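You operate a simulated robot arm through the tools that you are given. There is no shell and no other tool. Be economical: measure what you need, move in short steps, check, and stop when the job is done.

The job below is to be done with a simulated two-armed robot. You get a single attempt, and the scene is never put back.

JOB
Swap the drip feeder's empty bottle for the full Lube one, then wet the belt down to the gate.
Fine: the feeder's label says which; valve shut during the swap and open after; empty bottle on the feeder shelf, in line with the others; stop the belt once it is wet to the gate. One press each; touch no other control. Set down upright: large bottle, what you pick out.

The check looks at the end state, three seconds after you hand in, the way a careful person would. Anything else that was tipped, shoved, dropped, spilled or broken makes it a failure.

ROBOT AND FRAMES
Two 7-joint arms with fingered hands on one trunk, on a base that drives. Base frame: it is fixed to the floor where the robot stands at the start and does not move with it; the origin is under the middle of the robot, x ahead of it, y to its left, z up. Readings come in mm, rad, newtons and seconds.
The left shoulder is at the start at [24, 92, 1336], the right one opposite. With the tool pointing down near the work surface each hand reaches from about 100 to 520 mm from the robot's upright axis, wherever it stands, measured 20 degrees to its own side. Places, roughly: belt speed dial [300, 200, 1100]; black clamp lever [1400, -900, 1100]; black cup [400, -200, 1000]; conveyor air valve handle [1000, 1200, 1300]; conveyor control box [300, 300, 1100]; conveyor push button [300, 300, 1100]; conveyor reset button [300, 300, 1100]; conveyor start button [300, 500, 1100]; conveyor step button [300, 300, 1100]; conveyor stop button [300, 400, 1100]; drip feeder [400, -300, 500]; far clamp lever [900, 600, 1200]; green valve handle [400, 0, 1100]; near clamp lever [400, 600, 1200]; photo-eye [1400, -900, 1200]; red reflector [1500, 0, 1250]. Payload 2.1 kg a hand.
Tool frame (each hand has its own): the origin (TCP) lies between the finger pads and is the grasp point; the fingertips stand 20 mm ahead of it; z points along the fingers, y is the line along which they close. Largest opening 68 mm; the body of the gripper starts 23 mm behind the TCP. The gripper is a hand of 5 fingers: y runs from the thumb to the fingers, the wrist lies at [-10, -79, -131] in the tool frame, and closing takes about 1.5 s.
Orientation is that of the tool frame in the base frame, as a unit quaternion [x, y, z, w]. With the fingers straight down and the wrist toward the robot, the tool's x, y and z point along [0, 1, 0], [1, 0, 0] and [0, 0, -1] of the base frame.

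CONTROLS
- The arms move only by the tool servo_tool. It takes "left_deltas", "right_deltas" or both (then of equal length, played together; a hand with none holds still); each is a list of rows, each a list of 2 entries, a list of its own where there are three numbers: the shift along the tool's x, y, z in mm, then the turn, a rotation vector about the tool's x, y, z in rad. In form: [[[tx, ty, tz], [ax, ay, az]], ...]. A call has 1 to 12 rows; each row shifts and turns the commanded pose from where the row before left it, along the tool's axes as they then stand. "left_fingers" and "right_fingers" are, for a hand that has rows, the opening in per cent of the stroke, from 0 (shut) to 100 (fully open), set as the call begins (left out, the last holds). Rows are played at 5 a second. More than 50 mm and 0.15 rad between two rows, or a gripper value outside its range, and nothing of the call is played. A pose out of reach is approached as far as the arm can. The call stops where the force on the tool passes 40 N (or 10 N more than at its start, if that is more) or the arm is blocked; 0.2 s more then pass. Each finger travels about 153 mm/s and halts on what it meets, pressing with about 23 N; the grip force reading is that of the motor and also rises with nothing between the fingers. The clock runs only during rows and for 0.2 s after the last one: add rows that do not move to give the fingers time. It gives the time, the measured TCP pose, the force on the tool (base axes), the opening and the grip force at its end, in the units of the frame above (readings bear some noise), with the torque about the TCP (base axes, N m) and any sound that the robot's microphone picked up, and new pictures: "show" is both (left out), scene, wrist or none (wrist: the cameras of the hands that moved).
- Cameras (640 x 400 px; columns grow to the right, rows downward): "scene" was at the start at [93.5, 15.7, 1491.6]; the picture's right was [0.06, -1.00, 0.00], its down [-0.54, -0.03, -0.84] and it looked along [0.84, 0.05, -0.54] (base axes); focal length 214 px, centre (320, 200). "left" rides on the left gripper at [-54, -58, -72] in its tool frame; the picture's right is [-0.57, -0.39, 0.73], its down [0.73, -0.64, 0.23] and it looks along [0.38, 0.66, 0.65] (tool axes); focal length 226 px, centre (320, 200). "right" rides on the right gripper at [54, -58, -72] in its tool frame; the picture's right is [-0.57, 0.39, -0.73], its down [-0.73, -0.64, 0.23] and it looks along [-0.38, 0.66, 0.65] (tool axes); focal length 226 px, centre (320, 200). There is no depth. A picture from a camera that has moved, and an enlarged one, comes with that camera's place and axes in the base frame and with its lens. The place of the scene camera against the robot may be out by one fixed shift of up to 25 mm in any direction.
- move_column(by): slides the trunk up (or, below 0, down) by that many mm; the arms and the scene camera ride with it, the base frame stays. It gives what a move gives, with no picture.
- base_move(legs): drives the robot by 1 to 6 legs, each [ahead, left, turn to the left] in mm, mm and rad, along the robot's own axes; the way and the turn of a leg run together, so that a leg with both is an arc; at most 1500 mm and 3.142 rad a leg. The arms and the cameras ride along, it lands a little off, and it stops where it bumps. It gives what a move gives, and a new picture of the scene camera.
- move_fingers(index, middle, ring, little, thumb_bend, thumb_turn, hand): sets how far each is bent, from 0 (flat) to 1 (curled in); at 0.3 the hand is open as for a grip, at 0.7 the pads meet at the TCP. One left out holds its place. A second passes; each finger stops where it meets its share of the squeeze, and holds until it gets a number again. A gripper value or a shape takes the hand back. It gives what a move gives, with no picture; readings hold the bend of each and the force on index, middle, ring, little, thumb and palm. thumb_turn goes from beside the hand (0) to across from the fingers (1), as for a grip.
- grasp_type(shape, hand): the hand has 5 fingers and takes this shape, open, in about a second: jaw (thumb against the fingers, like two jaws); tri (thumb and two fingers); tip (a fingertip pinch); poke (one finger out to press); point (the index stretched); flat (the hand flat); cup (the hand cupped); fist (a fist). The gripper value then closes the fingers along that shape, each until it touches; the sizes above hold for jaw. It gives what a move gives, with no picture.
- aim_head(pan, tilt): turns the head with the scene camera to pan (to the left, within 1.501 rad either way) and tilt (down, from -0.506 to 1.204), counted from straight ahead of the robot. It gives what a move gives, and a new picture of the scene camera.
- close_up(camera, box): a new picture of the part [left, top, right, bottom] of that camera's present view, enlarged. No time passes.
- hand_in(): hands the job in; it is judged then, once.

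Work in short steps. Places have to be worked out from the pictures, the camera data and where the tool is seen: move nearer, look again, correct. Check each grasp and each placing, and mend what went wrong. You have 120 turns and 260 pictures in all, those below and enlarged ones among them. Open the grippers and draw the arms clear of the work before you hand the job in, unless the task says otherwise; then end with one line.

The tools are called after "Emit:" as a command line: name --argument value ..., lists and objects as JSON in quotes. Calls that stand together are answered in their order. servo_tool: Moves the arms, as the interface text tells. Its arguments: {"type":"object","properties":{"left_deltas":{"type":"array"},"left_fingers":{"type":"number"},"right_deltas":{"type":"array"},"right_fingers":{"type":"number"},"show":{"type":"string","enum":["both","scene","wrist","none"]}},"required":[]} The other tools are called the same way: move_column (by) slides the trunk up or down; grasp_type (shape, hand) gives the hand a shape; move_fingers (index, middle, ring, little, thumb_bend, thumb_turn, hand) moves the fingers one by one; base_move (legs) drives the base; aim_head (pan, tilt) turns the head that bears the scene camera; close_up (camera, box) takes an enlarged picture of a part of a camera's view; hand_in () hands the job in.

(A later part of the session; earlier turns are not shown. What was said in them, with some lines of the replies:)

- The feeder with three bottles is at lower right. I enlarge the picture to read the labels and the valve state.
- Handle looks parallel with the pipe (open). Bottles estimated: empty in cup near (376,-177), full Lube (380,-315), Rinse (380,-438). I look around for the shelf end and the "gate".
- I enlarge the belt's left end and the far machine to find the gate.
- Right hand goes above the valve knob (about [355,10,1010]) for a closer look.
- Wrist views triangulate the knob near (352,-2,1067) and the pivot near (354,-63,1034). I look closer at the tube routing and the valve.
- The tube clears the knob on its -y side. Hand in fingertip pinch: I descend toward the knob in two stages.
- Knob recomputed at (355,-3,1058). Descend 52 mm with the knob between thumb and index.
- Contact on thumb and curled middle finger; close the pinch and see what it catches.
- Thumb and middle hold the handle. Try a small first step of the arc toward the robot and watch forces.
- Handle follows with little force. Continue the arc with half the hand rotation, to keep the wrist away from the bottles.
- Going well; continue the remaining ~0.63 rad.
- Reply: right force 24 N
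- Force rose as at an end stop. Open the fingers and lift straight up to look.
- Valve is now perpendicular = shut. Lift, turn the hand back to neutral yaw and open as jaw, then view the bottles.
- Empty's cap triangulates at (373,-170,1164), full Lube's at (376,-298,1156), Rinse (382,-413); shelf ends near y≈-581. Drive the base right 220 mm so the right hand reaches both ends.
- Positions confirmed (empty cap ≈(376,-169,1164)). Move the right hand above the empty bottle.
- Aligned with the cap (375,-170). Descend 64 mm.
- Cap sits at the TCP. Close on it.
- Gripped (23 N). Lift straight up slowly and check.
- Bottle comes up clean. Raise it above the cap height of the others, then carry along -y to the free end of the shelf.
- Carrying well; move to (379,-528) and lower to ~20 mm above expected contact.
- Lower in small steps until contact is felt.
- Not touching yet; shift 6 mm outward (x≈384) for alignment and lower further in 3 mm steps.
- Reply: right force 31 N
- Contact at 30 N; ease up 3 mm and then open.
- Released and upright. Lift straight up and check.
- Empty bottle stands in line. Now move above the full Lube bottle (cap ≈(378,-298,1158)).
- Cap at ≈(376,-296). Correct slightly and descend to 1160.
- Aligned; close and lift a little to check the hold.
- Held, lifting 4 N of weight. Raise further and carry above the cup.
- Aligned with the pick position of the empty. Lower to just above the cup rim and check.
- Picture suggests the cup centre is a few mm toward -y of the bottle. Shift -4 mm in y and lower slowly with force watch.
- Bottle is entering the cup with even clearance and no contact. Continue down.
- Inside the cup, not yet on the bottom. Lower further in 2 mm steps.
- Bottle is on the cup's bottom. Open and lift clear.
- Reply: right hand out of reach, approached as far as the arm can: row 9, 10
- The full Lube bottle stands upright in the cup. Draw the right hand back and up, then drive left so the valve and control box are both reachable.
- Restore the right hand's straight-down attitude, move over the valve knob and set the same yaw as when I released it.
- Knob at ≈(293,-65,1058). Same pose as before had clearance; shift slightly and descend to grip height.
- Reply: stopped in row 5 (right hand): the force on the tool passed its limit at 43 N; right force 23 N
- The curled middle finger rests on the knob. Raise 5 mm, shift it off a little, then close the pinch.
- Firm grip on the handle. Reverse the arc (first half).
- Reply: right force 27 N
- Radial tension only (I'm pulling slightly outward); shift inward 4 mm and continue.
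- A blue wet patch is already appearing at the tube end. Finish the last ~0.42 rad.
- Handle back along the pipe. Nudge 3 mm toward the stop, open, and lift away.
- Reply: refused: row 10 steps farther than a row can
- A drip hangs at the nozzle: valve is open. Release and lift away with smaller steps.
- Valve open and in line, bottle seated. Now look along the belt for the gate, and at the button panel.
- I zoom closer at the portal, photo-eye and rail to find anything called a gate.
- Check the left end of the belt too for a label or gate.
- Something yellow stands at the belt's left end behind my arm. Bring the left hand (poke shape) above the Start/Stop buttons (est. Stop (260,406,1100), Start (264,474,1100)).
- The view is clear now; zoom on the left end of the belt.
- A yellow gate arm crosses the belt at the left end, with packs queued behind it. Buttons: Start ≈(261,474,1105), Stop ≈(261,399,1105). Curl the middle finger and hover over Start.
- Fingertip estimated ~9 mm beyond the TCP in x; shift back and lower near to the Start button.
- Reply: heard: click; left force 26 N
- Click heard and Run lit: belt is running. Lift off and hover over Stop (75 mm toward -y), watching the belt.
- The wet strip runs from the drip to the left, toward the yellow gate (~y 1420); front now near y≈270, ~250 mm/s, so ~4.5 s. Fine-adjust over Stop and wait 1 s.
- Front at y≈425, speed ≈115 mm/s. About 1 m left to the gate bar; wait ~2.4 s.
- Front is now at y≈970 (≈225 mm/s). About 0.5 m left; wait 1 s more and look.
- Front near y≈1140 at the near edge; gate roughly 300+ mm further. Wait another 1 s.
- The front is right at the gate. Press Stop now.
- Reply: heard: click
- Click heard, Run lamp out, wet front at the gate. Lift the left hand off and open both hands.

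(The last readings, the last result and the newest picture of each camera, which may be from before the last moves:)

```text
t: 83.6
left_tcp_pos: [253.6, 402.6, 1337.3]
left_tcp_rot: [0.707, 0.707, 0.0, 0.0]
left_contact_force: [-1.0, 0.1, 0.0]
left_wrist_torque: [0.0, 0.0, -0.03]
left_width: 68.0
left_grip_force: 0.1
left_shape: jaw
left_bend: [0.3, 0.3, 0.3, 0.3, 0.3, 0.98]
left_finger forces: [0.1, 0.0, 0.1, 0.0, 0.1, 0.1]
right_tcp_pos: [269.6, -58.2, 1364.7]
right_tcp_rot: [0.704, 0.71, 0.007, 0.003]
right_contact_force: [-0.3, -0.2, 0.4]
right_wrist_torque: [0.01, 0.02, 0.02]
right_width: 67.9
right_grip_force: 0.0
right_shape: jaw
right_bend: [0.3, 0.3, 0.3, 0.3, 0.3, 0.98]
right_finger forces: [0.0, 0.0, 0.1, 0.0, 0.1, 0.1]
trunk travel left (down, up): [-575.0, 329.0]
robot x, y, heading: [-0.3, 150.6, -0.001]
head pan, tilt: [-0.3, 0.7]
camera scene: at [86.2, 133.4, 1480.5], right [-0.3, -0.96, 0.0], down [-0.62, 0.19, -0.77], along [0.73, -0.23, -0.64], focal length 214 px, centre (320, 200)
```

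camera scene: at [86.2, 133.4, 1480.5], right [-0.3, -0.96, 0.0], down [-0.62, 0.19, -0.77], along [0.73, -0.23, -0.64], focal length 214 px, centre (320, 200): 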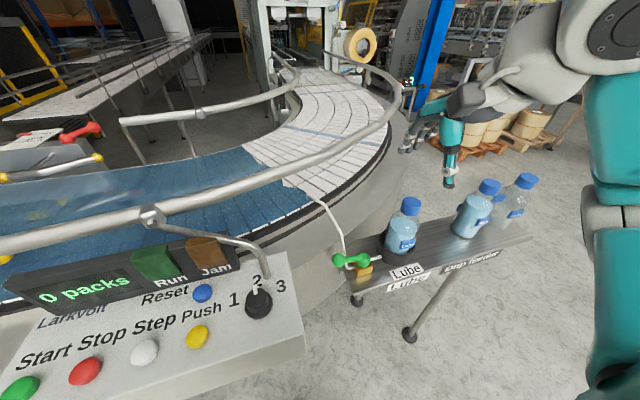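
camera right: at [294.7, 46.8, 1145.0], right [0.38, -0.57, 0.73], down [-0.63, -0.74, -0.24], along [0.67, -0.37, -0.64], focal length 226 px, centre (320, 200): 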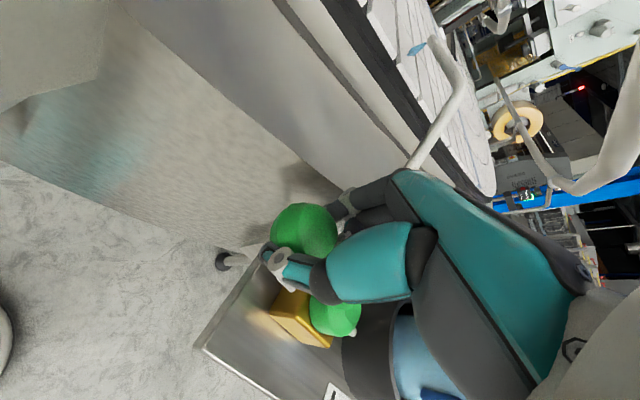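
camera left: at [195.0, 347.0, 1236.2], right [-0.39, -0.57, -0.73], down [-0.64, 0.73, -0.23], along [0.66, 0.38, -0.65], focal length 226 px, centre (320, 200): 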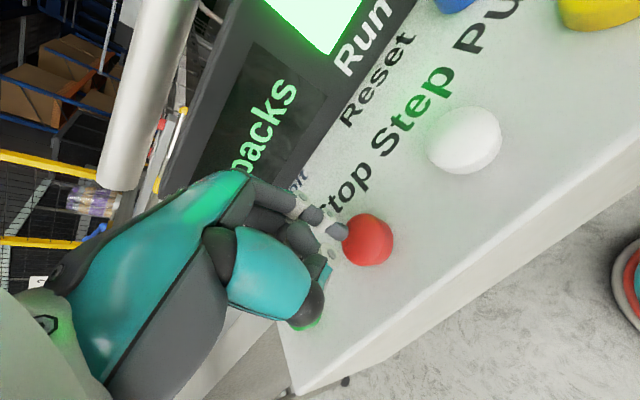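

Belt stopped, valve open along the pipe, all three bottles upright, both hands open and clear. I hand in.

Emit:
hand_in

```text
The job is handed in.
```

The full Lube bottle is now in the drip feeder with the valve open. The empty bottle stands upright on the feeder shelf, in line with the others. The belt is stopped and wet from the drip to about the yellow gate bar; I judged that last edge by eye and could not check it afterwards.
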